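You operate a simulated robot arm through the tools that you are given. There is no shell and no other tool.

Carry out the task below with a simulated robot arm. There is one attempt and no reset: what you move stays moved.

Task
Print the white proof card on the proof press.
Fine: card square on the pad, green plate block on its middle, lever thrown forward; block and card back where they were. Set down upright: green plate block.

It is judged by the outcome, as a careful person would: the job done as asked, and still so three seconds after it is handed in. It fails if anything else is knocked over, pushed out of place, dropped, spilled or broken.

Robot
A 6-joint arm with a two-finger parallel gripper, fixed in place. Base frame: the origin is at the foot of the arm, x ahead of it, y to its left, z up; the work surface is at about z = 85. Units: cm, rad, N and s.
Its first joint turns from -2.897 to 2.897 rad. Payload 3.91 kg.
Tool frame: the origin (TCP) lies between the finger pads and is the grasp point; the fingertips stand 3 cm ahead of it; z points along the fingers, y is the line along which they close. The gripper opens to 11 cm. The fingers are 2 cm wide and 1 cm thick; the gripper's body (4.8 by 11.2 cm) begins 5.5 cm behind the TCP.
Orientation is that of the tool frame in the base frame, as a unit quaternion [w, x, y, z]. With the fingers straight down and closing along the base's y, the tool's x points along the base's -x, its y along +y and its z along -z.

Tools
- The arm moves only by the tool move_arm. Its argument "motion" is a list of rows, each a list of 3 entries, a list of its own where there are three numbers: the shift along the base's x, y, z in cm, then the turn, a rotation vector about the base's x, y, z in degrees, then the opening, from 0 (shut) to 1 (fully open). In form: [[[tx, ty, tz], [ax, ay, az], fingers], ...]. A call has 1 to 20 rows; each row is the pose to reach, as a shift and turn from the pose commanded when the call began. Each row takes 0.2 s and may step no farther than 5 cm and 0.15 rad from the row before; otherwise, or with a gripper value out of range, the whole call is refused. A pose out of reach is approached as far as the arm can. The call stops where the force on the tool passes 40 N (or 10 N more than at its start, if that is more) or the arm is blocked; 0.2 s more then pass. The fingers move at their own pace (about 10.8 cm/s each) and stop on an object; they squeeze with about 21 N. The grip force told is the motor's: it shows also when the fingers shut on nothing. Time passes only in rows, and 0.2 s behind the last, so rows that repeat a pose let the fingers close. It gives the time, the measured TCP pose, the force on the tool (base axes), the opening and the grip force at its end, in the units of the frame above (readings bear some noise), with the torque about the TCP (base axes, N m) and any sound that the robot's microphone picked up.
- Cameras (640 x 400 px; columns grow to the right, rows downward): "scene" is fixed at [22.18, -64.99, 160.47]; the picture's right is [0.77, -0.63, 0.00], its down [-0.38, -0.46, -0.80] and it looks along [0.51, 0.62, -0.59] (base axes); focal length 312 px, centre (320, 200). "wrist" rides on the gripper at [7.2, 1.7, -10.3] in the tool frame; the picture's right is [-0.23, 0.97, 0.00], its down [-0.76, -0.18, -0.62] and it looks along [-0.61, -0.14, 0.78] (tool axes); focal length 222 px, centre (320, 200). There is no depth. A picture from a camera that has moved, and an enlarged one, comes with that camera's place and axes in the base frame and with its lens.
- grab_frame(camera): a new picture of that camera. The clock stands still meanwhile.
- close_up(camera, box): a new picture of the part [left, top, right, bottom] of that camera's present view, enlarged. The clock stands still meanwhile.
- job_done(): hands the job in; it is judged then, once.

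Places have to be worked out from the pictures, the camera data and where the tool is seen. Open the gripper and draw the arm clear of the work before you hand the job in, unless the task says otherwise.

The tools are called after "Emit:" by a JSON object that holds its "fn" and its "kwargs". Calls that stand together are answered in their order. move_arm: Moves the arm, as the interface text tells. Its arguments: {"type":"object","properties":{"motion":{"type":"array","items":{"type":"array"}}},"required":["motion"]} The other tools are called the same way: grab_frame (camera) takes a picture; close_up (camera, box) takes an enlarged picture of a part of a camera's view; job_done () hands the job in.

At the start:

```text
t: 0.0
ee_pos: [63.02, 30.88, 122.98]
tcp_rot: [0.0, 0.0, 1.0, 0.001]
wrist_force: [-0.4, -0.5, -1.2]
torque: [0.01, 0.0, 0.0]
finger_gap: 11.01
gripper_force: 0.1
```

scene: 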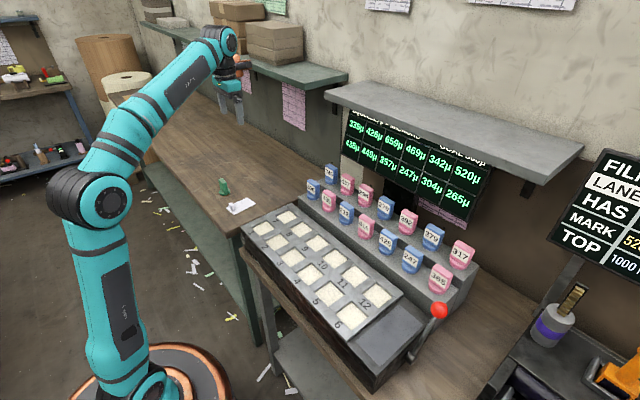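
wrist: 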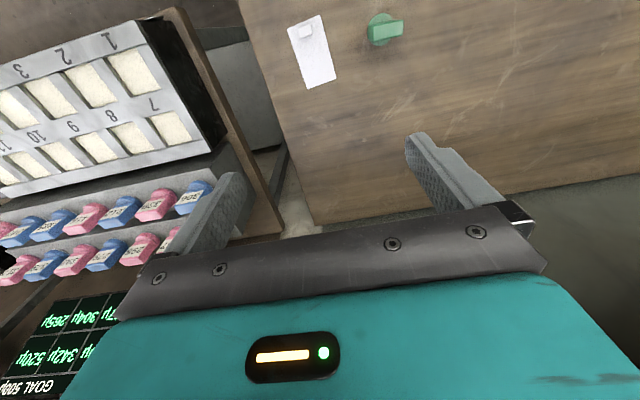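

I'll start by looking closely at the scene: the press, the card, the green block and the signs.

Emit:
{"fn": "close_up", "kwargs": {"camera": "scene", "box": [180, 150, 340, 250]}}

Emit:
{"fn": "close_up", "kwargs": {"camera": "scene", "box": [230, 190, 470, 390]}}

Emit:
{"fn": "close_up", "kwargs": {"camera": "scene", "box": [320, 80, 500, 240]}}

Emit:
{"fn": "close_up", "kwargs": {"camera": "scene", "box": [480, 120, 640, 400]}}

Emit:
{"fn": "close_up", "kwargs": {"camera": "wrist", "box": [220, 0, 460, 150]}}

```text
4.00 times, centred on (260, 200) of scene
camera zoom: at [22.18, -64.99, 160.47], right [0.77, -0.63, 0.0], down [-0.38, -0.46, -0.8], along [0.51, 0.62, -0.59], focal length 1247 px, centre (560, 200)
```

zoom: 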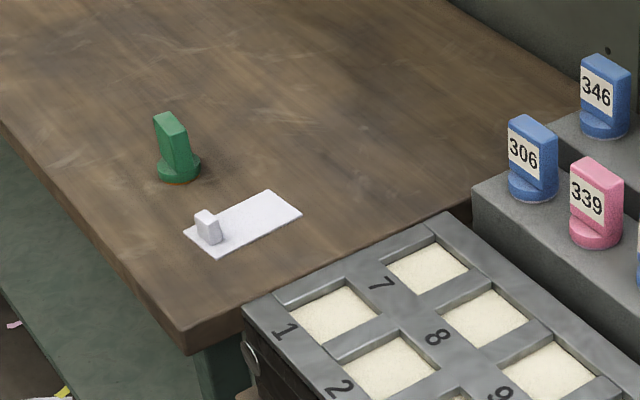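

```text
2.00 times, centred on (350, 290) of scene
camera zoom: at [22.18, -64.99, 160.47], right [0.77, -0.63, 0.0], down [-0.38, -0.46, -0.8], along [0.51, 0.62, -0.59], focal length 624 px, centre (260, 20)
```

zoom: 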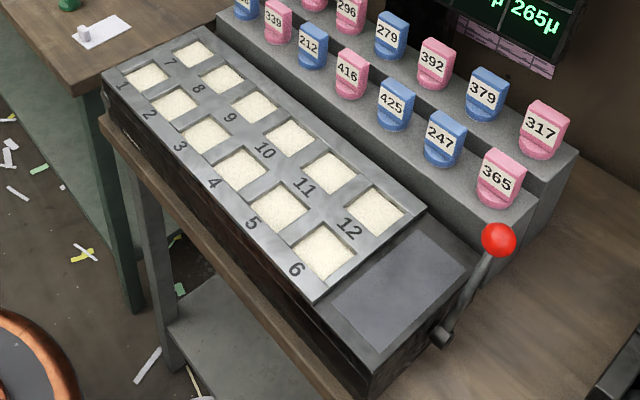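

```text
2.50 times, centred on (410, 160) of scene
camera zoom: at [22.18, -64.99, 160.47], right [0.77, -0.63, 0.0], down [-0.38, -0.46, -0.8], along [0.51, 0.62, -0.59], focal length 779 px, centre (95, 300)
```

zoom: 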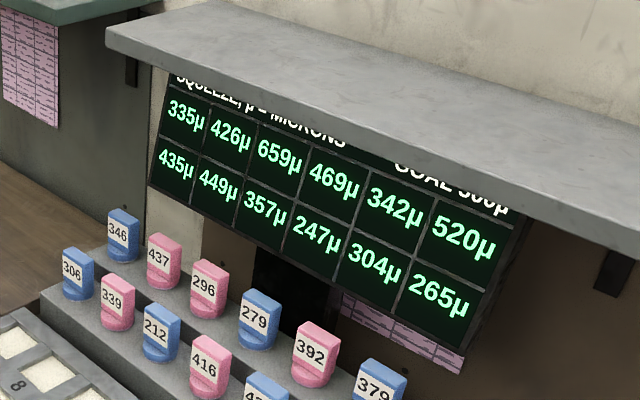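

```text
1.43 times, centred on (560, 260) of scene
camera zoom: at [22.18, -64.99, 160.47], right [0.77, -0.63, 0.0], down [-0.38, -0.46, -0.8], along [0.51, 0.62, -0.59], focal length 445 px, centre (-23, 114)
```

zoom: 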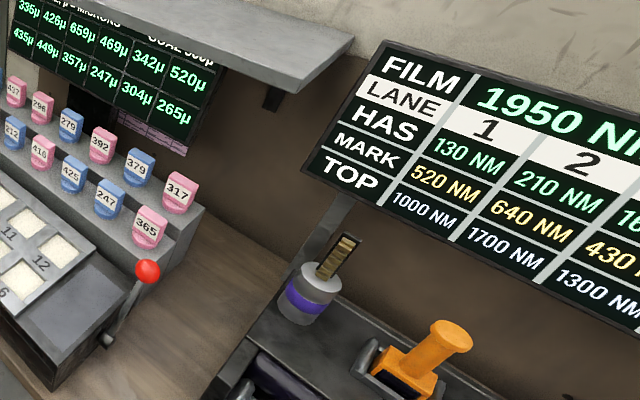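

```text
2.67 times, centred on (340, 75) of wrist
camera zoom: at [55.74, 32.66, 133.33], right [0.23, 0.97, 0.0], down [0.76, -0.18, 0.62], along [0.61, -0.14, -0.78], focal length 592 px, centre (267, 533)
```

zoom: 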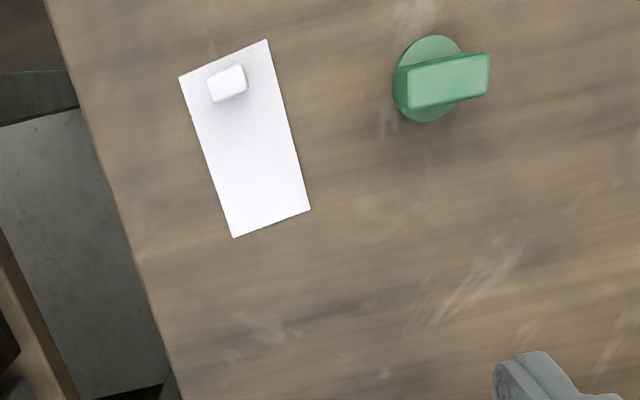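

The card is around (60, 31) and the green block around (59, 43) on the left bench. The likely press (a pad beside a lever) sits at about (58, -45). I'll swing the arm over there, staying high, to view it with the wrist camera.

Emit:
{"fn": "move_arm", "kwargs": {"motion": [[[-1, -4.5, 0.5], [0, 0, 0], 1], [[-2, -9, 1], [0, 0, 0], 1], [[-3, -13.5, 1.5], [0, 0, 0], 1], [[-4, -18, 2], [0, 0, 0], 1], [[-5, -22.5, 2], [0, 0, 0], 1], [[-6, -27, 2], [0, 0, 0], 1], [[-7, -31.5, 2], [0, 0, 0], 1], [[-8, -36, 2], [0, 0, 0], 1], [[-8, -40.5, 2], [0, 0, 0], 1], [[-8, -45, 2], [0, 0, 0], 1], [[-8, -49.5, 2], [0, 0, 0], 1], [[-8, -54, 2], [0, 0, 0], 1], [[-8, -58, 2], [0, 0, 0], 1], [[-8, -62, 2], [0, 0, 0], 1]]}}

Emit:
{"fn": "grab_frame", "kwargs": {"camera": "wrist"}}

Emit:
{"fn": "grab_frame", "kwargs": {"camera": "scene"}}

```text
t: 3.0
ee_pos: [54.84, -31.0, 124.86]
tcp_rot: [0.0, 0.0, 1.0, 0.0]
wrist_force: [0.4, 1.0, 0.0]
torque: [-0.07, -0.02, -0.01]
finger_gap: 11.0
gripper_force: 0.0
```

```text
taken
camera wrist: at [47.69, -29.2, 135.27], right [0.23, 0.97, 0.0], down [0.76, -0.18, 0.62], along [0.61, -0.14, -0.78], focal length 222 px, centre (320, 200)
```

wrist: 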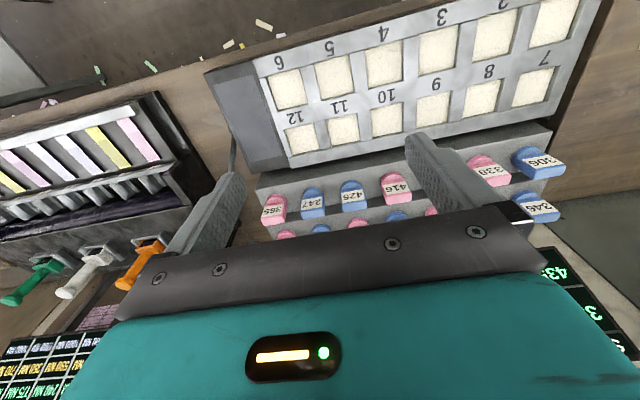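

```text
taken
```

scene: 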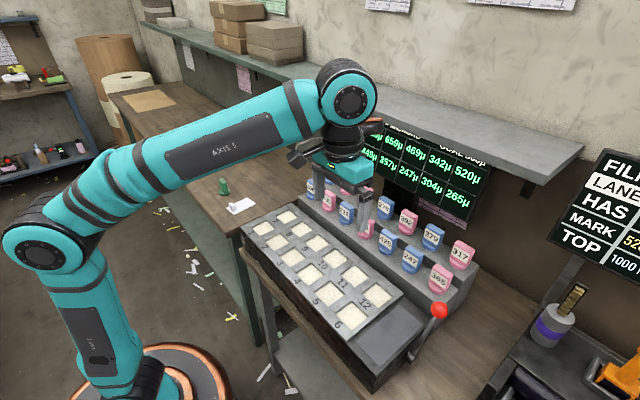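

I can see the machine with its lever and dark pad, and a second machine further right. I'll zoom in on both from here.

Emit:
{"fn": "close_up", "kwargs": {"camera": "wrist", "box": [190, 40, 350, 240]}}

Emit:
{"fn": "close_up", "kwargs": {"camera": "wrist", "box": [0, 90, 240, 330]}}

Emit:
{"fn": "close_up", "kwargs": {"camera": "scene", "box": [330, 270, 490, 400]}}

Emit:
{"fn": "close_up", "kwargs": {"camera": "scene", "box": [0, 0, 300, 190]}}

```text
2.00 times, centred on (270, 140) of wrist
camera zoom: at [47.69, -29.2, 135.27], right [0.23, 0.97, 0.0], down [0.76, -0.18, 0.62], along [0.61, -0.14, -0.78], focal length 444 px, centre (420, 320)
```

zoom: 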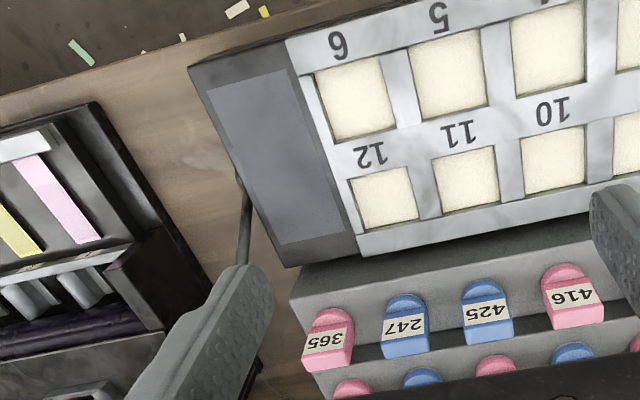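

```text
1.67 times, centred on (120, 210) of wrist
camera zoom: at [47.69, -29.2, 135.27], right [0.23, 0.97, 0.0], down [0.76, -0.18, 0.62], along [0.61, -0.14, -0.78], focal length 370 px, centre (653, 183)
```

zoom: 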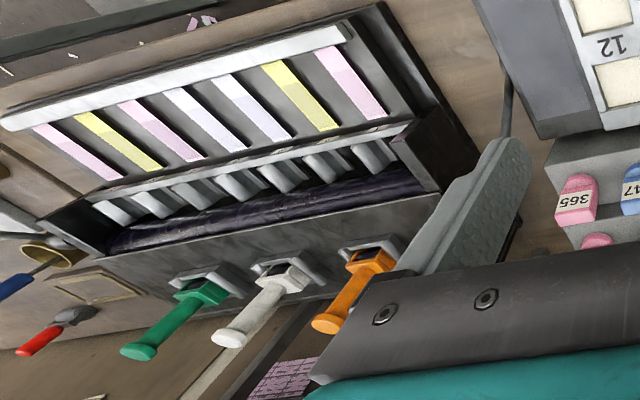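

```text
3.08 times, centred on (410, 335) of scene
camera zoom: at [22.18, -64.99, 160.47], right [0.77, -0.63, 0.0], down [-0.38, -0.46, -0.8], along [0.51, 0.62, -0.59], focal length 959 px, centre (43, -215)
```

zoom: 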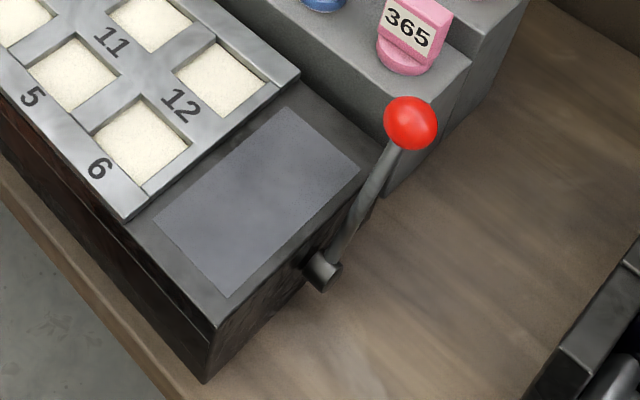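

```text
2.11 times, centred on (150, 95) of scene
camera zoom: at [22.18, -64.99, 160.47], right [0.77, -0.63, 0.0], down [-0.38, -0.46, -0.8], along [0.51, 0.62, -0.59], focal length 656 px, centre (678, 421)
```

zoom: 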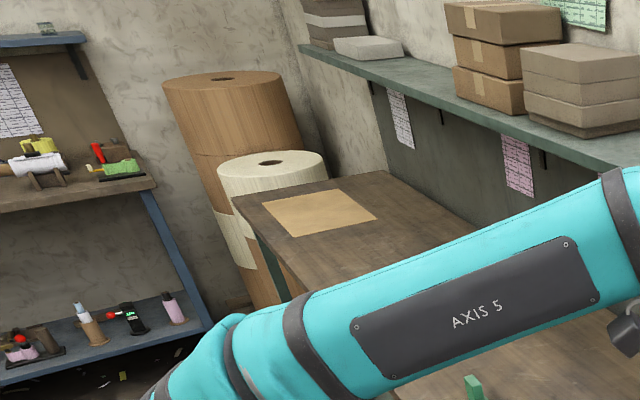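

The pad at the end of the machine beside the lever with the red knob is the proof press; the lever is leaning away from the robot. I'll shift to get a clear triangulating view of the pad and lever.

Emit:
{"fn": "move_arm", "kwargs": {"motion": [[[-3, -3, 0], [0, 0, 0], 1], [[-6, -6, 0], [0, 0, 0], 1], [[-9, -9, 0], [0, 0, 0], 1], [[-12, -11, 0], [0, 0, 0], 1], [[-15, -13, 0], [0, 0, 0], 1], [[-17, -15, 0], [0, 0, 0], 1], [[-17, -15, 0], [0, 0, 0], 1]]}}

Emit:
{"fn": "grab_frame", "kwargs": {"camera": "wrist"}}

Emit:
{"fn": "close_up", "kwargs": {"camera": "wrist", "box": [200, 80, 440, 230]}}

```text
t: 4.6
ee_pos: [37.88, -46.03, 124.96]
tcp_rot: [0.0, 0.0, 1.0, 0.0]
wrist_force: [0.3, 0.2, 0.0]
torque: [0.05, -0.02, -0.03]
finger_gap: 10.99
gripper_force: 0.1
```

```text
taken
camera wrist: at [30.69, -44.33, 135.38], right [0.23, 0.97, 0.0], down [0.76, -0.18, 0.62], along [0.61, -0.14, -0.78], focal length 222 px, centre (320, 200)
```

wrist: 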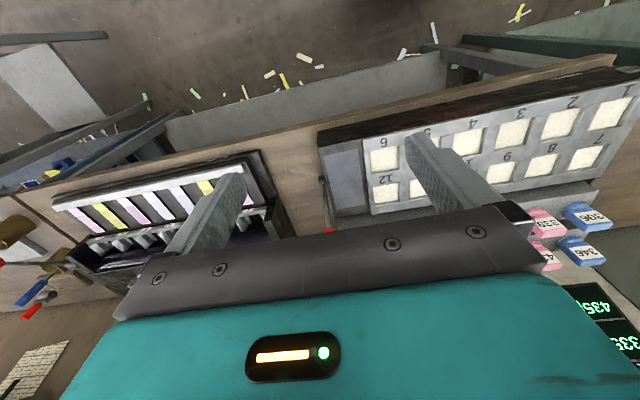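

```text
2.67 times, centred on (320, 155) of wrist
camera zoom: at [30.69, -44.33, 135.38], right [0.23, 0.97, 0.0], down [0.76, -0.18, 0.62], along [0.61, -0.14, -0.78], focal length 592 px, centre (320, 320)
```

zoom: 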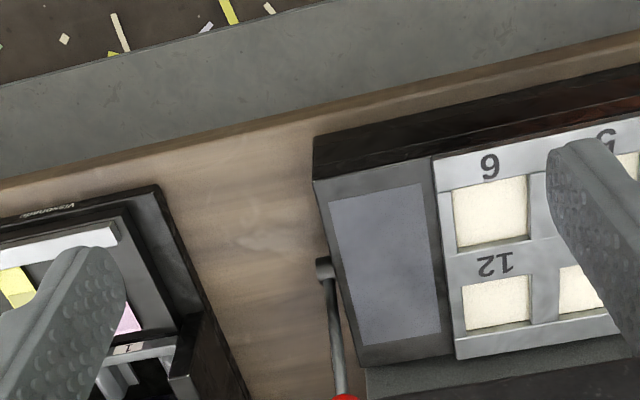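

The views agree: pad top is at z≈95, x 51.5–66.2, y −48.6 to −41.5, with its centre near (58.85, −45.05). The lever pivot is at about (60.3, −50.6, 90) and its knob at about (66.5, −50.5, 102). Now I'll go back to the left bench to measure the card and block closely before touching them.

Emit:
{"fn": "move_arm", "kwargs": {"motion": [[[0.8, 4.7, 0], [0, 0, 0], 1], [[1.6, 9.4, 0], [0, 0, 0], 1], [[2.4, 14.1, 0], [0, 0, 0], 1], [[3.2, 18.8, 0], [0, 0, 0], 1], [[4, 23.5, 0], [0, 0, 0], 1], [[4.8, 28.2, 0], [0, 0, 0], 1], [[5.6, 32.9, 0], [0, 0, 0], 1], [[6.4, 37.6, 0], [0, 0, 0], 1], [[7.2, 42.3, 0], [0, 0, 0], 1], [[8, 47, 0], [0, 0, 0], 1], [[8.8, 51.7, 0], [0, 0, 0], 1], [[9.6, 56.4, 0], [0, 0, 0], 1], [[10.4, 61.1, 0], [0, 0, 0], 1], [[11.2, 65.8, 0], [0, 0, 0], 1], [[12, 70.5, 0], [0, 0, 0], 1], [[12.8, 75.2, 0], [0, 0, 0], 1], [[13.6, 79, 0], [0, 0, 0], 1], [[14.12, 82, 0], [0, 0, 0], 1], [[14.12, 82, 0], [0, 0, 0], 1]]}}

Emit:
{"fn": "move_arm", "kwargs": {"motion": [[[0, 0, -4.5], [0, 0, 0], 1], [[0, 0, -9], [0, 0, 0], 1], [[0, 0, -13], [0, 0, 0], 1], [[0, 0, -15], [0, 0, 0], 1], [[0, 0, -15], [0, 0, 0], 1]]}}

Emit:
{"fn": "grab_frame", "kwargs": {"camera": "wrist"}}

Emit:
{"fn": "close_up", "kwargs": {"camera": "wrist", "box": [240, 90, 432, 210]}}

```text
t: 8.6
ee_pos: [52.13, 36.07, 124.97]
tcp_rot: [0.0, 0.001, 1.0, 0.0]
wrist_force: [0.1, 0.2, -0.2]
torque: [0.03, 0.01, 0.0]
finger_gap: 10.98
gripper_force: 0.0
```

```text
t: 9.8
ee_pos: [52.1, 35.98, 109.81]
tcp_rot: [0.0, 0.001, 1.0, 0.0]
wrist_force: [0.4, -0.4, -0.7]
torque: [-0.01, 0.02, 0.01]
finger_gap: 11.0
gripper_force: 0.0
```

```text
taken
camera wrist: at [44.99, 37.68, 120.27], right [0.23, 0.97, 0.0], down [0.76, -0.18, 0.62], along [0.61, -0.14, -0.78], focal length 222 px, centre (320, 200)
```

wrist: 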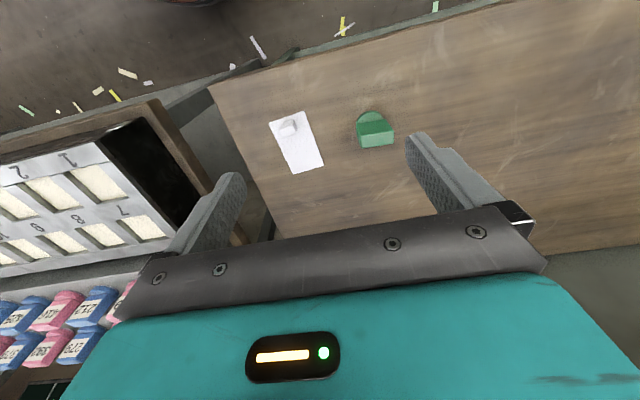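

```text
3.33 times, centred on (336, 150) of wrist
camera zoom: at [44.99, 37.68, 120.27], right [0.23, 0.97, 0.0], down [0.76, -0.18, 0.62], along [0.61, -0.14, -0.78], focal length 740 px, centre (267, 367)
```

zoom: 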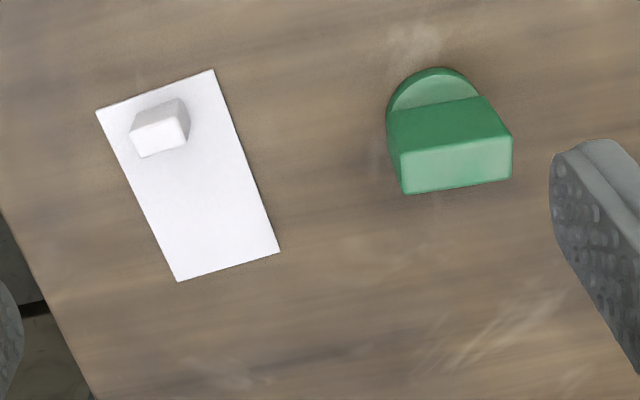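

Card measures about 10 × 6 cm, centre ≈(60.1, 30.5), yaw ≈5°, with a grip knob near its −x end. I'll zoom in further on the knob and block.

Emit:
{"fn": "close_up", "kwargs": {"camera": "wrist", "box": [262, 100, 326, 140]}}

Emit:
{"fn": "close_up", "kwargs": {"camera": "wrist", "box": [344, 100, 408, 160]}}

Emit:
{"fn": "close_up", "kwargs": {"camera": "scene", "box": [205, 165, 269, 225]}}

```text
10.00 times, centred on (294, 120) of wrist
camera zoom: at [44.99, 37.68, 120.27], right [0.23, 0.97, 0.0], down [0.76, -0.18, 0.62], along [0.61, -0.14, -0.78], focal length 2221 px, centre (580, 1000)
```

zoom: 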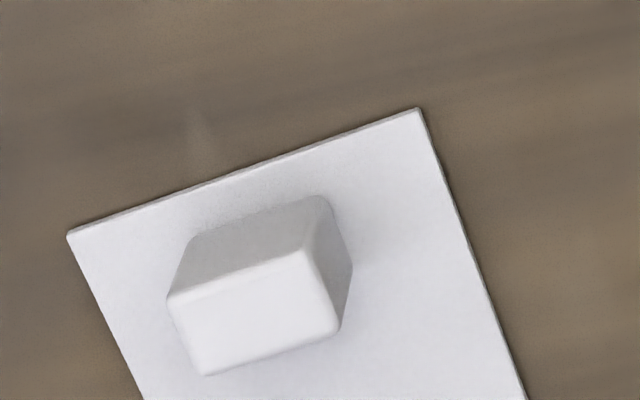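

```text
6.67 times, centred on (376, 130) of wrist
camera zoom: at [44.99, 37.68, 120.27], right [0.23, 0.97, 0.0], down [0.76, -0.18, 0.62], along [0.61, -0.14, -0.78], focal length 1481 px, centre (-53, 667)
```

zoom: 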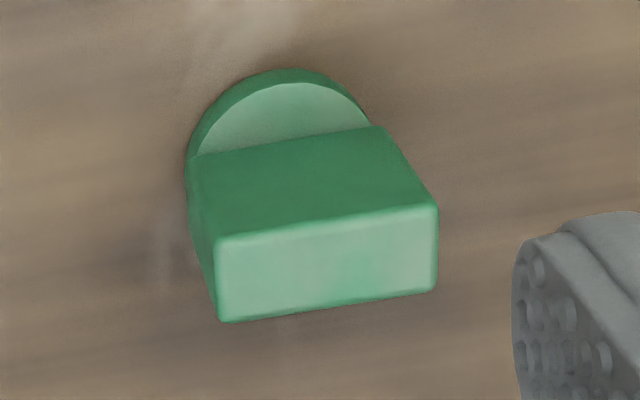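

```text
6.67 times, centred on (237, 195) of scene
camera zoom: at [22.18, -64.99, 160.47], right [0.77, -0.63, 0.0], down [-0.38, -0.46, -0.8], along [0.51, 0.62, -0.59], focal length 2078 px, centre (873, 233)
```

zoom: 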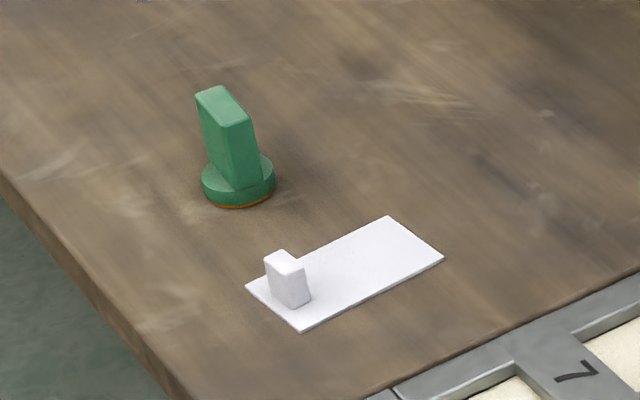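

The knob is about 1.3 × 2.2 cm and 2.3 cm tall, centred at ≈(56.5, 30.1). The block's bar is 4.45 × 1.9 cm with its top at z≈91, centred at ≈(59.25, 42.6), yaw −4°. I'll turn the gripper about −84.7° so the fingers close along the card's length, and hover over the knob.

Emit:
{"fn": "move_arm", "kwargs": {"motion": [[[0.4, -0.6, -0.5], [0, 0, -8.47], 0.5], [[0.8, -1.2, -1], [0, 0, -16.94], 0.5], [[1.3, -1.8, -1.5], [0, 0, -25.41], 0.5], [[1.7, -2.4, -2], [0, 0, -33.88], 0.4], [[2.1, -3.0, -2.5], [0, 0, -42.35], 0.4], [[2.6, -3.6, -3], [0, 0, -50.82], 0.4], [[3.0, -4.2, -3.5], [0, 0, -59.29], 0.4], [[3.5, -4.8, -4], [0, 0, -67.76], 0.4], [[3.9, -5.4, -5], [0, 0, -76.23], 0.4], [[4.32, -5.9, -6], [0, 0, -84.7], 0.4], [[4.32, -5.9, -7], [0, 0, -84.7], 0.4], [[4.32, -5.9, -7], [0, 0, -84.7], 0.4]]}}

Emit:
{"fn": "grab_frame", "kwargs": {"camera": "wrist"}}

Emit:
{"fn": "grab_frame", "kwargs": {"camera": "scene"}}

```text
t: 12.4
ee_pos: [56.32, 29.89, 103.0]
tcp_rot: [0.0, 0.674, 0.738, 0.0]
wrist_force: [-0.3, 0.2, -0.7]
torque: [-0.01, -0.03, -0.04]
finger_gap: 4.41
gripper_force: 0.1
```

```text
taken
camera wrist: at [57.44, 37.37, 113.4], right [0.99, -0.14, 0.0], down [-0.11, -0.77, 0.62], along [-0.09, -0.62, -0.78], focal length 222 px, centre (320, 200)
```

wrist: 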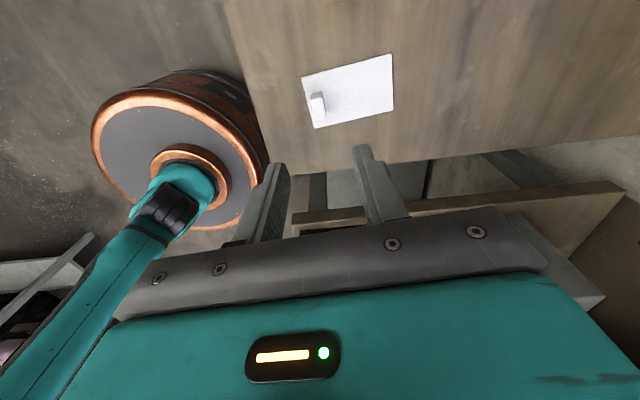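

```text
taken
```

scene: 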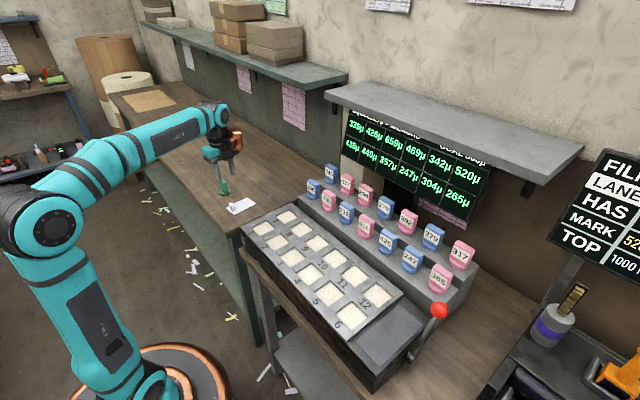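

The gripper is turned and hovering. I'll check the knob's and the card's position from this new viewpoint before descending.

Emit:
{"fn": "close_up", "kwargs": {"camera": "wrist", "box": [280, 40, 408, 140]}}

```text
4.00 times, centred on (344, 90) of wrist
camera zoom: at [57.44, 37.37, 113.4], right [0.99, -0.14, 0.0], down [-0.11, -0.77, 0.62], along [-0.09, -0.62, -0.78], focal length 888 px, centre (224, 640)
```

zoom: 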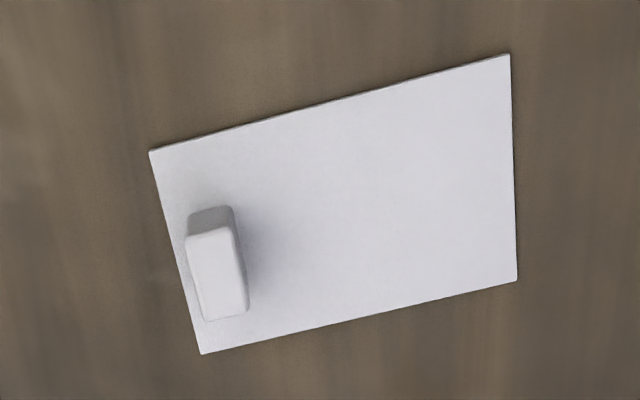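

Both views put the knob within 0.2 cm of the TCP's x,y. I'll correct slightly and descend with the fingers about 4.4 cm apart, stopping with the fingertips just above the card.

Emit:
{"fn": "move_arm", "kwargs": {"motion": [[[-0.1, -0.15, -4], [0, 0, 0], 0.4], [[-0.1, -0.15, -8], [0, 0, 0], 0.4], [[-0.1, -0.15, -11], [0, 0, 0], 0.4], [[-0.1, -0.15, -13], [0, 0, 0], 0.4], [[-0.1, -0.15, -13.8], [0, 0, 0], 0.4], [[-0.1, -0.15, -14], [0, 0, 0], 0.4], [[-0.1, -0.15, -14], [0, 0, 0], 0.4]]}}

Emit:
{"fn": "grab_frame", "kwargs": {"camera": "wrist"}}

Emit:
{"fn": "close_up", "kwargs": {"camera": "scene", "box": [190, 130, 290, 230]}}

```text
t: 14.0
ee_pos: [56.25, 29.95, 88.91]
tcp_rot: [0.0, 0.674, 0.739, -0.001]
wrist_force: [-0.6, -0.1, 0.5]
torque: [-0.01, 0.0, -0.01]
finger_gap: 4.41
gripper_force: 0.1
```

```text
taken
camera wrist: at [57.36, 37.27, 99.38], right [0.99, -0.14, 0.0], down [-0.11, -0.77, 0.62], along [-0.09, -0.62, -0.78], focal length 222 px, centre (320, 200)
```

wrist: 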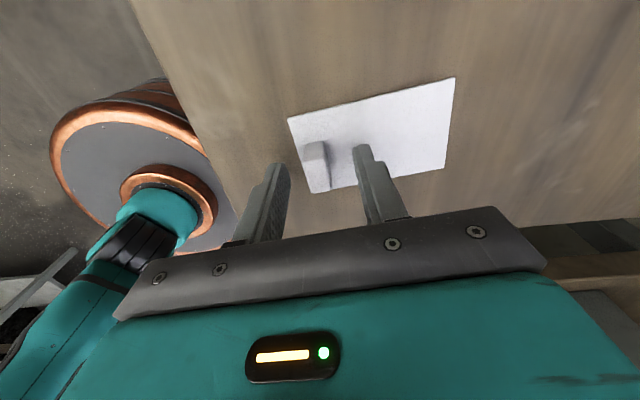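

```text
4.00 times, centred on (240, 180) of scene
camera zoom: at [22.18, -64.99, 160.47], right [0.77, -0.63, 0.0], down [-0.38, -0.46, -0.8], along [0.51, 0.62, -0.59], focal length 1247 px, centre (640, 280)
```

zoom: 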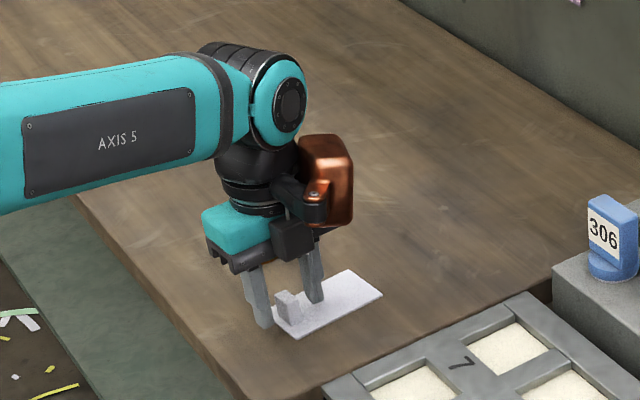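

The knob sits between the fingertips and nothing is touching. I'll lower 0.2 cm more and close on the knob.

Emit:
{"fn": "move_arm", "kwargs": {"motion": [[[0, 0, -0.2], [0, 0, 0], 0.4], [[0, 0, -0.2], [0, 0, 0], 0.25], [[0, 0, -0.2], [0, 0, 0], 0.1], [[0, 0, -0.2], [0, 0, 0], 0], [[0, 0, -0.2], [0, 0, 0], 0], [[0, 0, -0.2], [0, 0, 0], 0]]}}

Emit:
{"fn": "grab_frame", "kwargs": {"camera": "wrist"}}

```text
t: 15.4
ee_pos: [56.18, 29.89, 88.68]
tcp_rot: [0.0, 0.674, 0.739, -0.001]
wrist_force: [-0.4, 0.0, -0.2]
torque: [0.01, 0.02, 0.0]
finger_gap: 1.28
gripper_force: 20.8
```

```text
taken
camera wrist: at [57.34, 37.26, 99.19], right [0.99, -0.14, 0.0], down [-0.11, -0.77, 0.62], along [-0.09, -0.62, -0.78], focal length 222 px, centre (320, 200)
```

wrist: 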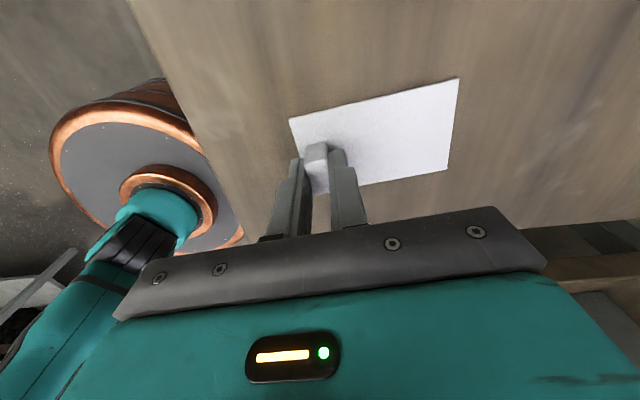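

The gap reads 1.28 cm at 20.8 N, so the knob is gripped. I'll record the gripped card pose as the return reference and check the grip in close-up.

Emit:
{"fn": "close_up", "kwargs": {"camera": "wrist", "box": [260, 60, 480, 220]}}

Emit:
{"fn": "close_up", "kwargs": {"camera": "scene", "box": [210, 160, 290, 230]}}

```text
2.50 times, centred on (370, 140) of wrist
camera zoom: at [57.34, 37.26, 99.19], right [0.99, -0.14, 0.0], down [-0.11, -0.77, 0.62], along [-0.09, -0.62, -0.78], focal length 555 px, centre (195, 350)
```

zoom: 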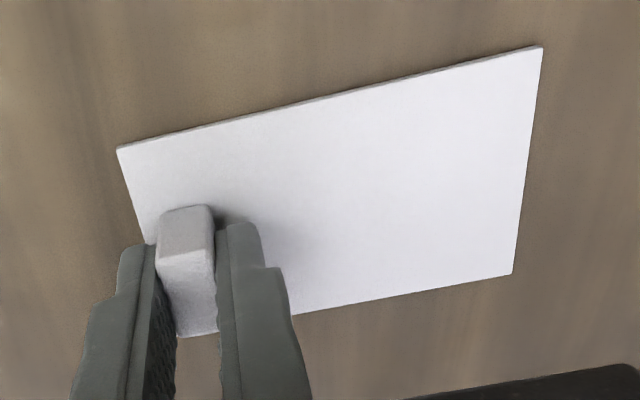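

```text
5.71 times, centred on (250, 195) of scene
camera zoom: at [22.18, -64.99, 160.47], right [0.77, -0.63, 0.0], down [-0.38, -0.46, -0.8], along [0.51, 0.62, -0.59], focal length 1781 px, centre (720, 229)
```

zoom: 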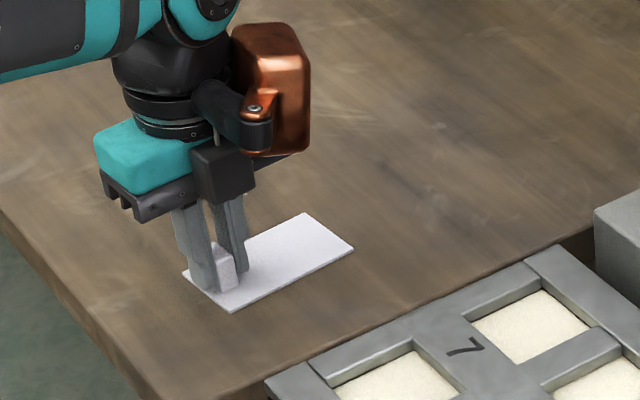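

The card centre is about 3.77 cm along the tool's closing axis from the TCP, aligned to within 0.2°. I'll lift it straight up and confirm it hangs level.

Emit:
{"fn": "move_arm", "kwargs": {"motion": [[[0, 0, 1], [0, 0, 0], 0], [[0, 0, 3], [0, 0, 0], 0], [[0, 0, 6], [0, 0, 0], 0], [[0, 0, 10], [0, 0, 0], 0], [[0, 0, 14], [0, 0, 0], 0], [[0, 0, 18], [0, 0, 0], 0], [[0, 0, 22], [0, 0, 0], 0], [[0, 0, 26], [0, 0, 0], 0], [[0, 0, 26], [0, 0, 0], 0]]}}

Emit:
{"fn": "grab_frame", "kwargs": {"camera": "wrist"}}

Emit:
{"fn": "close_up", "kwargs": {"camera": "scene", "box": [160, 80, 320, 220]}}

```text
t: 17.4
ee_pos: [56.27, 29.8, 114.71]
tcp_rot: [0.0, 0.674, 0.739, 0.0]
wrist_force: [-0.6, 0.1, 0.1]
torque: [0.06, -0.01, -0.01]
finger_gap: 1.25
gripper_force: 20.6
```

```text
taken
camera wrist: at [57.43, 37.12, 125.05], right [0.99, -0.14, 0.0], down [-0.11, -0.77, 0.62], along [-0.09, -0.62, -0.78], focal length 222 px, centre (320, 200)
```

wrist: 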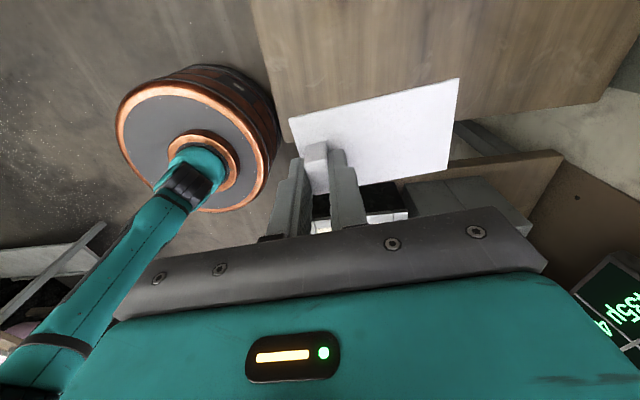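

```text
2.86 times, centred on (240, 150) of scene
camera zoom: at [22.18, -64.99, 160.47], right [0.77, -0.63, 0.0], down [-0.38, -0.46, -0.8], along [0.51, 0.62, -0.59], focal length 891 px, centre (549, 343)
```

zoom: 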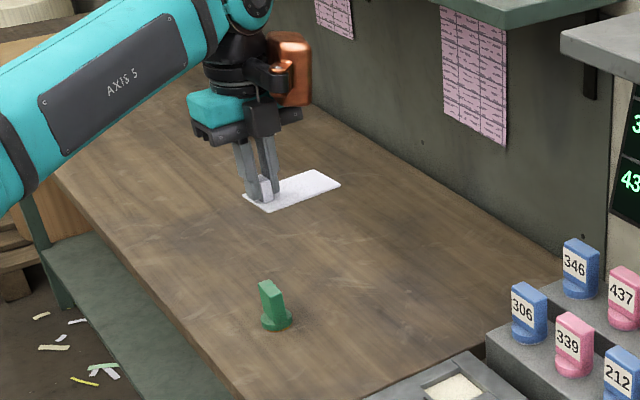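

The card is held level. I'll carry it high across to above the pad, turning it −5.3° so it's square with the pad.

Emit:
{"fn": "move_arm", "kwargs": {"motion": [[[0, -3, 0], [0, 0, 0], 0], [[0, -7.5, 0], [0, 0, 0], 0], [[-0.1, -12, 0], [0, 0, -0.5], 0], [[-0.2, -16.5, 0], [0, 0, -1], 0], [[-0.3, -21, 0], [0, 0, -1.5], 0], [[-0.4, -25.5, 0], [0, 0, -2], 0], [[-0.5, -30, 0], [0, 0, -2.5], 0], [[-0.6, -34.5, 0], [0, 0, -3], 0], [[-0.7, -39, 0], [0, 0, -3.5], 0], [[-0.8, -43.5, 0], [0, 0, -4], 0], [[-0.9, -48, 0], [0, 0, -4.5], 0], [[-1, -52.5, 0], [0, 0, -5], 0], [[-1.1, -57, 0], [0, 0, -5.3], 0], [[-1.22, -61.5, 0], [0, 0, -5.3], 0], [[-1.22, -66, 0], [0, 0, -5.3], 0], [[-1.22, -70, 0], [0, 0, -5.3], 0], [[-1.22, -73, 0], [0, 0, -5.3], 0], [[-1.22, -74.97, 0], [0, 0, -5.3], 0], [[-1.22, -74.97, 0], [0, 0, -5.3], 0]]}}

Emit:
{"fn": "grab_frame", "kwargs": {"camera": "wrist"}}

Emit:
{"fn": "grab_frame", "kwargs": {"camera": "scene"}}

```text
t: 21.4
ee_pos: [55.02, -45.16, 114.78]
tcp_rot: [-0.001, 0.707, 0.707, 0.0]
wrist_force: [-1.3, -0.1, -0.1]
torque: [-0.01, 0.0, 0.04]
finger_gap: 1.28
gripper_force: 20.9
```

```text
taken
camera wrist: at [56.77, -37.88, 125.16], right [0.97, -0.23, 0.0], down [-0.18, -0.76, 0.62], along [-0.14, -0.61, -0.78], focal length 222 px, centre (320, 200)
```

wrist: 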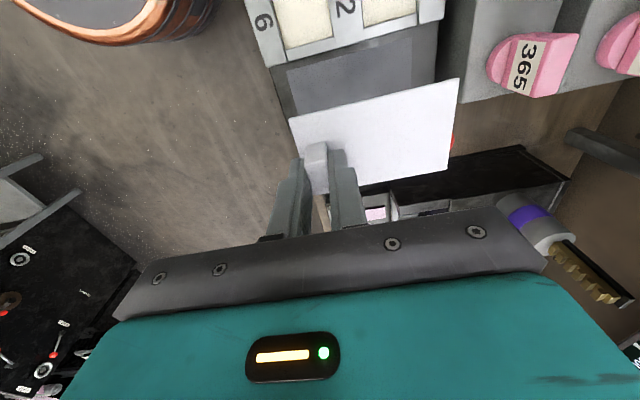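

```text
taken
```

scene: 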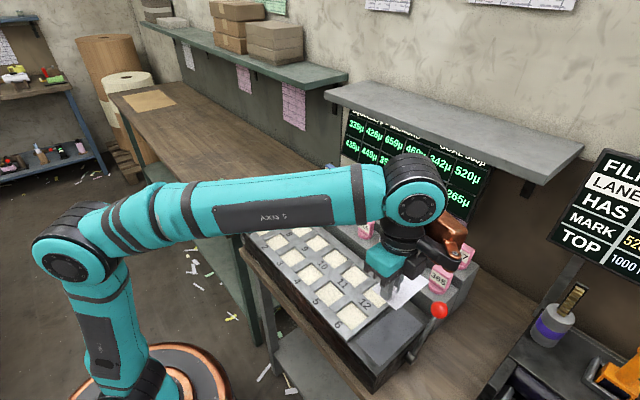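

The card is above the pad. Before lowering, I'll check the clearance of the wrist's orange housing from the keys and the lever.

Emit:
{"fn": "close_up", "kwargs": {"camera": "scene", "box": [330, 140, 510, 380]}}

Emit:
{"fn": "close_up", "kwargs": {"camera": "scene", "box": [360, 200, 480, 330]}}

```text
1.67 times, centred on (420, 260) of scene
camera zoom: at [22.18, -64.99, 160.47], right [0.77, -0.63, 0.0], down [-0.38, -0.46, -0.8], along [0.51, 0.62, -0.59], focal length 520 px, centre (153, 100)
```

zoom: 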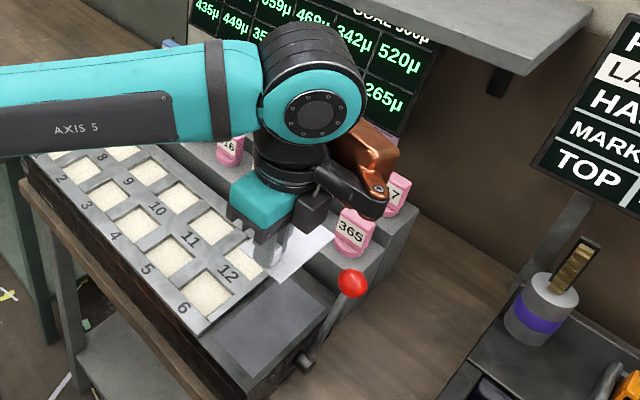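

```text
3.08 times, centred on (420, 265) of scene
camera zoom: at [22.18, -64.99, 160.47], right [0.77, -0.63, 0.0], down [-0.38, -0.46, -0.8], along [0.51, 0.62, -0.59], focal length 959 px, centre (12, 0)
```

zoom: 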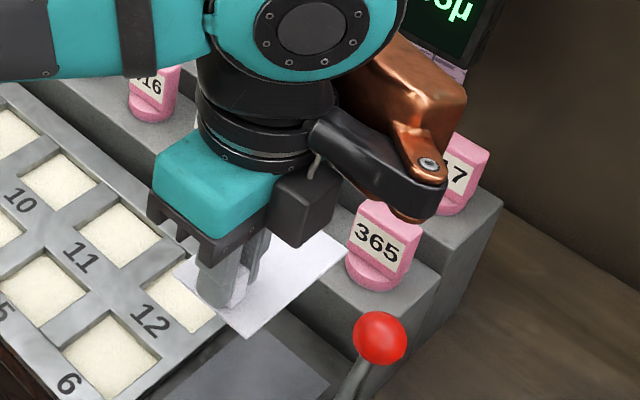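

From the scene view, the wrist's horn (black arm and orange housing, always pointing outward from the base) would sit almost exactly over the lever knob if I lowered vertically here. To avoid that, I'll return the card to its exact place, then re-grip its knob across y with the wrist leaning back toward −x, which raises the horn.

Emit:
{"fn": "move_arm", "kwargs": {"motion": [[[0, 3, 0], [0, 0, 0], 0], [[0.1, 7.5, 0], [0, 0, 0.3], 0], [[0.2, 12, 0], [0, 0, 0.8], 0], [[0.3, 16.5, 0], [0, 0, 1.3], 0], [[0.4, 21, 0], [0, 0, 1.8], 0], [[0.5, 25.5, 0], [0, 0, 2.3], 0], [[0.6, 30, 0], [0, 0, 2.8], 0], [[0.7, 34.5, 0], [0, 0, 3.3], 0], [[0.8, 39, 0], [0, 0, 3.8], 0], [[0.9, 43.5, 0], [0, 0, 4.3], 0], [[1, 48, 0], [0, 0, 4.8], 0], [[1.1, 52.5, 0], [0, 0, 5.3], 0], [[1.22, 57, 0], [0, 0, 5.3], 0], [[1.22, 61.5, 0], [0, 0, 5.3], 0], [[1.22, 66, 0], [0, 0, 5.3], 0], [[1.22, 70, 0], [0, 0, 5.3], 0], [[1.22, 73, 0], [0, 0, 5.3], 0], [[1.22, 74.97, 0], [0, 0, 5.3], 0], [[1.22, 74.97, 0], [0, 0, 5.3], 0], [[1.22, 74.97, 0], [0, 0, 5.3], 0]]}}

Emit:
{"fn": "move_arm", "kwargs": {"motion": [[[0, 0, -4], [0, 0, 0], 0], [[0, 0, -8.5], [0, 0, 0], 0], [[0, 0, -13], [0, 0, 0], 0], [[0, 0, -17], [0, 0, 0], 0], [[0, 0, -20.5], [0, 0, 0], 0], [[0, 0, -23], [0, 0, 0], 0], [[0, 0, -24.5], [0, 0, 0], 0], [[0, 0, -25.3], [0, 0, 0], 0], [[0, 0, -25.7], [0, 0, 0], 0], [[0, 0, -25.9], [0, 0, 0], 0], [[0, 0, -25.9], [0, 0, 0], 0]]}}

Emit:
{"fn": "grab_frame", "kwargs": {"camera": "wrist"}}

```text
t: 25.6
ee_pos: [56.05, 29.86, 114.84]
tcp_rot: [0.0, 0.674, 0.739, 0.0]
wrist_force: [-0.5, -0.2, 0.9]
torque: [0.0, -0.02, 0.03]
finger_gap: 1.27
gripper_force: 20.5
```

```text
t: 28.0
ee_pos: [56.19, 29.93, 88.98]
tcp_rot: [-0.001, 0.674, 0.739, 0.0]
wrist_force: [0.2, 0.2, -0.7]
torque: [-0.02, 0.0, 0.02]
finger_gap: 1.25
gripper_force: 21.0
```

```text
taken
camera wrist: at [57.31, 37.27, 99.31], right [0.99, -0.14, 0.0], down [-0.11, -0.77, 0.62], along [-0.09, -0.62, -0.78], focal length 222 px, centre (320, 200)
```

wrist: 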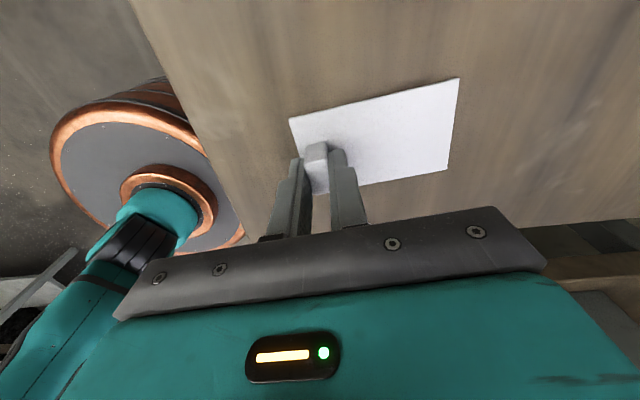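

The card is back at its original pose, 0.1 cm above rest. I'll lower that last bit, open gently, and lift clear.

Emit:
{"fn": "move_arm", "kwargs": {"motion": [[[0, 0, -0.1], [0, 0, 0], 0], [[0, 0, -0.1], [0, 0, 0], 0], [[0, 0, -0.1], [0, 0, 0], 0.2], [[0, 0, -0.1], [0, 0, 0], 0.35], [[0, 0, -0.1], [0, 0, 0], 0.4], [[0, 0, 1], [0, 0, 0], 0.4], [[0, 0, 4], [0, 0, 0], 0.4], [[0, 0, 8], [0, 0, 0], 0.4], [[0, 0, 11.9], [0, 0, 0], 0.4], [[0, 0, 11.9], [0, 0, 0], 0.4]]}}

Emit:
{"fn": "close_up", "kwargs": {"camera": "wrist", "box": [280, 40, 408, 140]}}

Emit:
{"fn": "close_up", "kwargs": {"camera": "scene", "box": [205, 165, 269, 225]}}

```text
t: 30.2
ee_pos: [56.21, 29.81, 100.81]
tcp_rot: [0.0, 0.674, 0.738, 0.0]
wrist_force: [0.3, 0.0, 0.5]
torque: [-0.02, -0.03, -0.02]
finger_gap: 4.41
gripper_force: 0.1
```

```text
4.00 times, centred on (344, 90) of wrist
camera zoom: at [57.44, 37.22, 111.17], right [0.99, -0.14, 0.0], down [-0.11, -0.77, 0.62], along [-0.09, -0.62, -0.78], focal length 888 px, centre (224, 640)
```

zoom: 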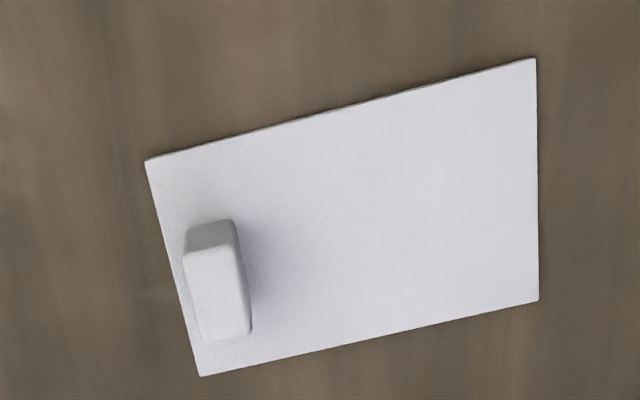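

```text
6.67 times, centred on (237, 195) of scene
camera zoom: at [22.18, -64.99, 160.47], right [0.77, -0.63, 0.0], down [-0.38, -0.46, -0.8], along [0.51, 0.62, -0.59], focal length 2078 px, centre (873, 233)
```

zoom: 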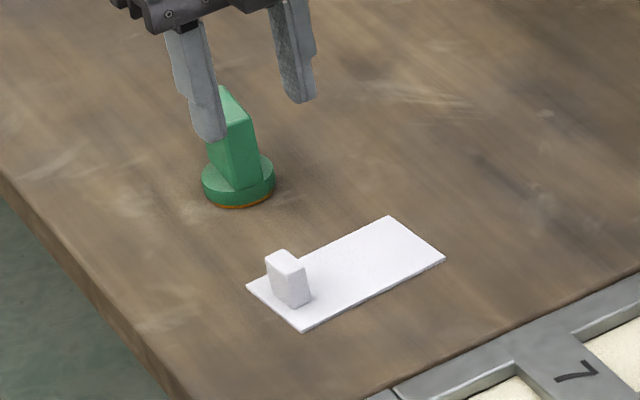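

The card is back exactly as it was (scene close-up is identical). Now I'll turn the gripper +90° so the fingers close across the card's width, still hovering above the knob.

Emit:
{"fn": "move_arm", "kwargs": {"motion": [[[0, 0, 0], [0, 0, 8.2], 0.4], [[0, 0, 0.5], [0, 0, 16.4], 0.4], [[0, 0, 1], [0, 0, 24.6], 0.45], [[0, 0, 1.5], [0, 0, 32.8], 0.45], [[0, 0, 2], [0, 0, 41], 0.45], [[0, 0, 2], [0, 0, 49.2], 0.45], [[0, 0, 2], [0, 0, 57.4], 0.45], [[0, 0, 2], [0, 0, 65.6], 0.45], [[0, 0, 2], [0, 0, 73.8], 0.45], [[0, 0, 2], [0, 0, 82], 0.45], [[0, 0, 2], [0, 0, 90], 0.45], [[0, 0, 2], [0, 0, 90], 0.45]]}}

Emit:
{"fn": "close_up", "kwargs": {"camera": "scene", "box": [170, 100, 290, 230]}}

```text
t: 32.8
ee_pos: [56.33, 29.97, 102.78]
tcp_rot: [0.0, -0.046, 0.999, 0.0]
wrist_force: [0.6, 0.4, 0.1]
torque: [-0.03, 0.03, 0.04]
finger_gap: 4.93
gripper_force: 0.0
```

```text
3.08 times, centred on (230, 165) of scene
camera zoom: at [22.18, -64.99, 160.47], right [0.77, -0.63, 0.0], down [-0.38, -0.46, -0.8], along [0.51, 0.62, -0.59], focal length 959 px, centre (597, 308)
```

zoom: 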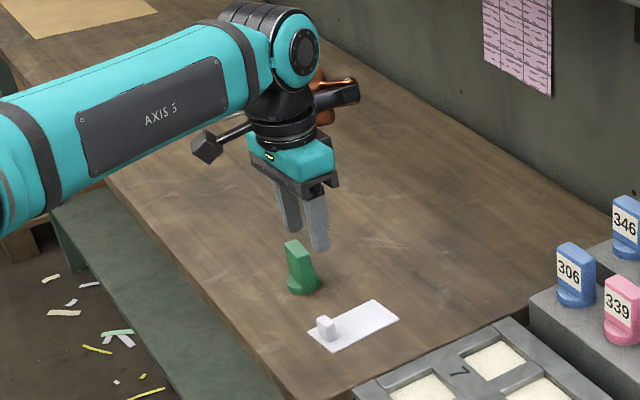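

The horn looks different in this orientation, so I need to understand the wrist's shape better. I'll zoom in on the wrist now.

Emit:
{"fn": "close_up", "kwargs": {"camera": "scene", "box": [185, 95, 265, 190]}}

```text
4.21 times, centred on (225, 142) of scene
camera zoom: at [22.18, -64.99, 160.47], right [0.77, -0.63, 0.0], down [-0.38, -0.46, -0.8], along [0.51, 0.62, -0.59], focal length 1312 px, centre (720, 442)
```

zoom: 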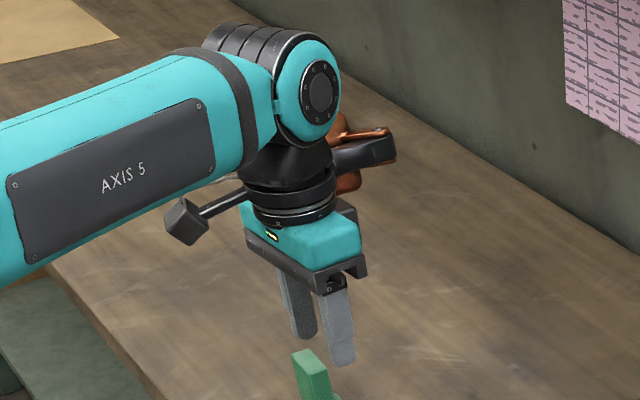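

Now the wrist's shape is clear: the horn is fixed to the gripper, about 12 cm or more above the TCP, so it stays far above the lever knob and a plain vertical approach is safe. I'll descend with the current orientation and grip the knob across its width.

Emit:
{"fn": "move_arm", "kwargs": {"motion": [[[0, 0, -4], [0, 0, 0], 0.45], [[0, 0, -8], [0, 0, 0], 0.45], [[0, 0, -11], [0, 0, 0], 0.45], [[0, 0, -13], [0, 0, 0], 0.45], [[0, 0, -13.8], [0, 0, 0], 0.45], [[0, 0, -14], [0, 0, 0], 0.45], [[0, 0, -14], [0, 0, 0], 0.45]]}}

Emit:
{"fn": "grab_frame", "kwargs": {"camera": "wrist"}}

```text
t: 34.4
ee_pos: [56.23, 29.95, 88.76]
tcp_rot: [0.0, -0.046, 0.999, 0.0]
wrist_force: [-0.5, -0.4, -0.1]
torque: [0.0, -0.01, -0.04]
finger_gap: 4.94
gripper_force: 0.0
```

```text
taken
camera wrist: at [48.98, 30.9, 99.12], right [0.14, 0.99, 0.0], down [0.77, -0.11, 0.62], along [0.62, -0.09, -0.78], focal length 222 px, centre (320, 200)
```

wrist: 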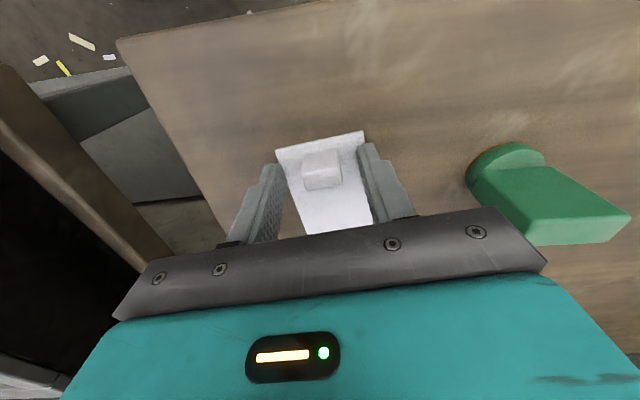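

The knob is nicely between the fingers. Closing on it, then lifting.

Emit:
{"fn": "move_arm", "kwargs": {"motion": [[[0, 0, 0], [0, 0, 0], 0.3], [[0, 0, 0], [0, 0, 0], 0.15], [[0, 0, 0], [0, 0, 0], 0], [[0, 0, 0], [0, 0, 0], 0], [[0, 0, 0], [0, 0, 0], 0]]}}

Emit:
{"fn": "close_up", "kwargs": {"camera": "wrist", "box": [220, 100, 420, 240]}}

Emit:
{"fn": "close_up", "kwargs": {"camera": "scene", "box": [205, 165, 269, 225]}}

```text
t: 35.6
ee_pos: [56.24, 29.89, 88.82]
tcp_rot: [0.0, -0.046, 0.999, 0.0]
wrist_force: [0.1, 0.0, -0.2]
torque: [0.02, 0.01, 0.01]
finger_gap: 2.29
gripper_force: 21.1
```

```text
2.86 times, centred on (320, 170) of wrist
camera zoom: at [48.98, 30.9, 99.13], right [0.14, 0.99, 0.0], down [0.77, -0.11, 0.62], along [0.62, -0.09, -0.78], focal length 635 px, centre (320, 286)
```

zoom: 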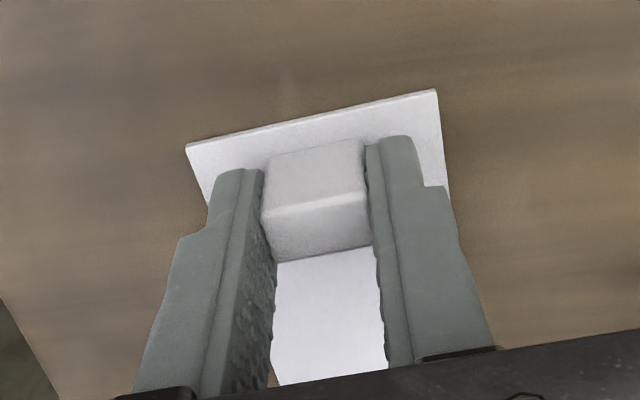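

```text
6.67 times, centred on (237, 195) of scene
camera zoom: at [22.18, -64.99, 160.47], right [0.77, -0.63, 0.0], down [-0.38, -0.46, -0.8], along [0.51, 0.62, -0.59], focal length 2078 px, centre (873, 233)
```

zoom: 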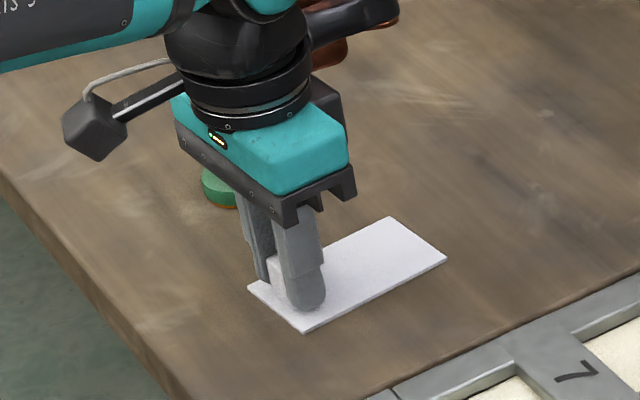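

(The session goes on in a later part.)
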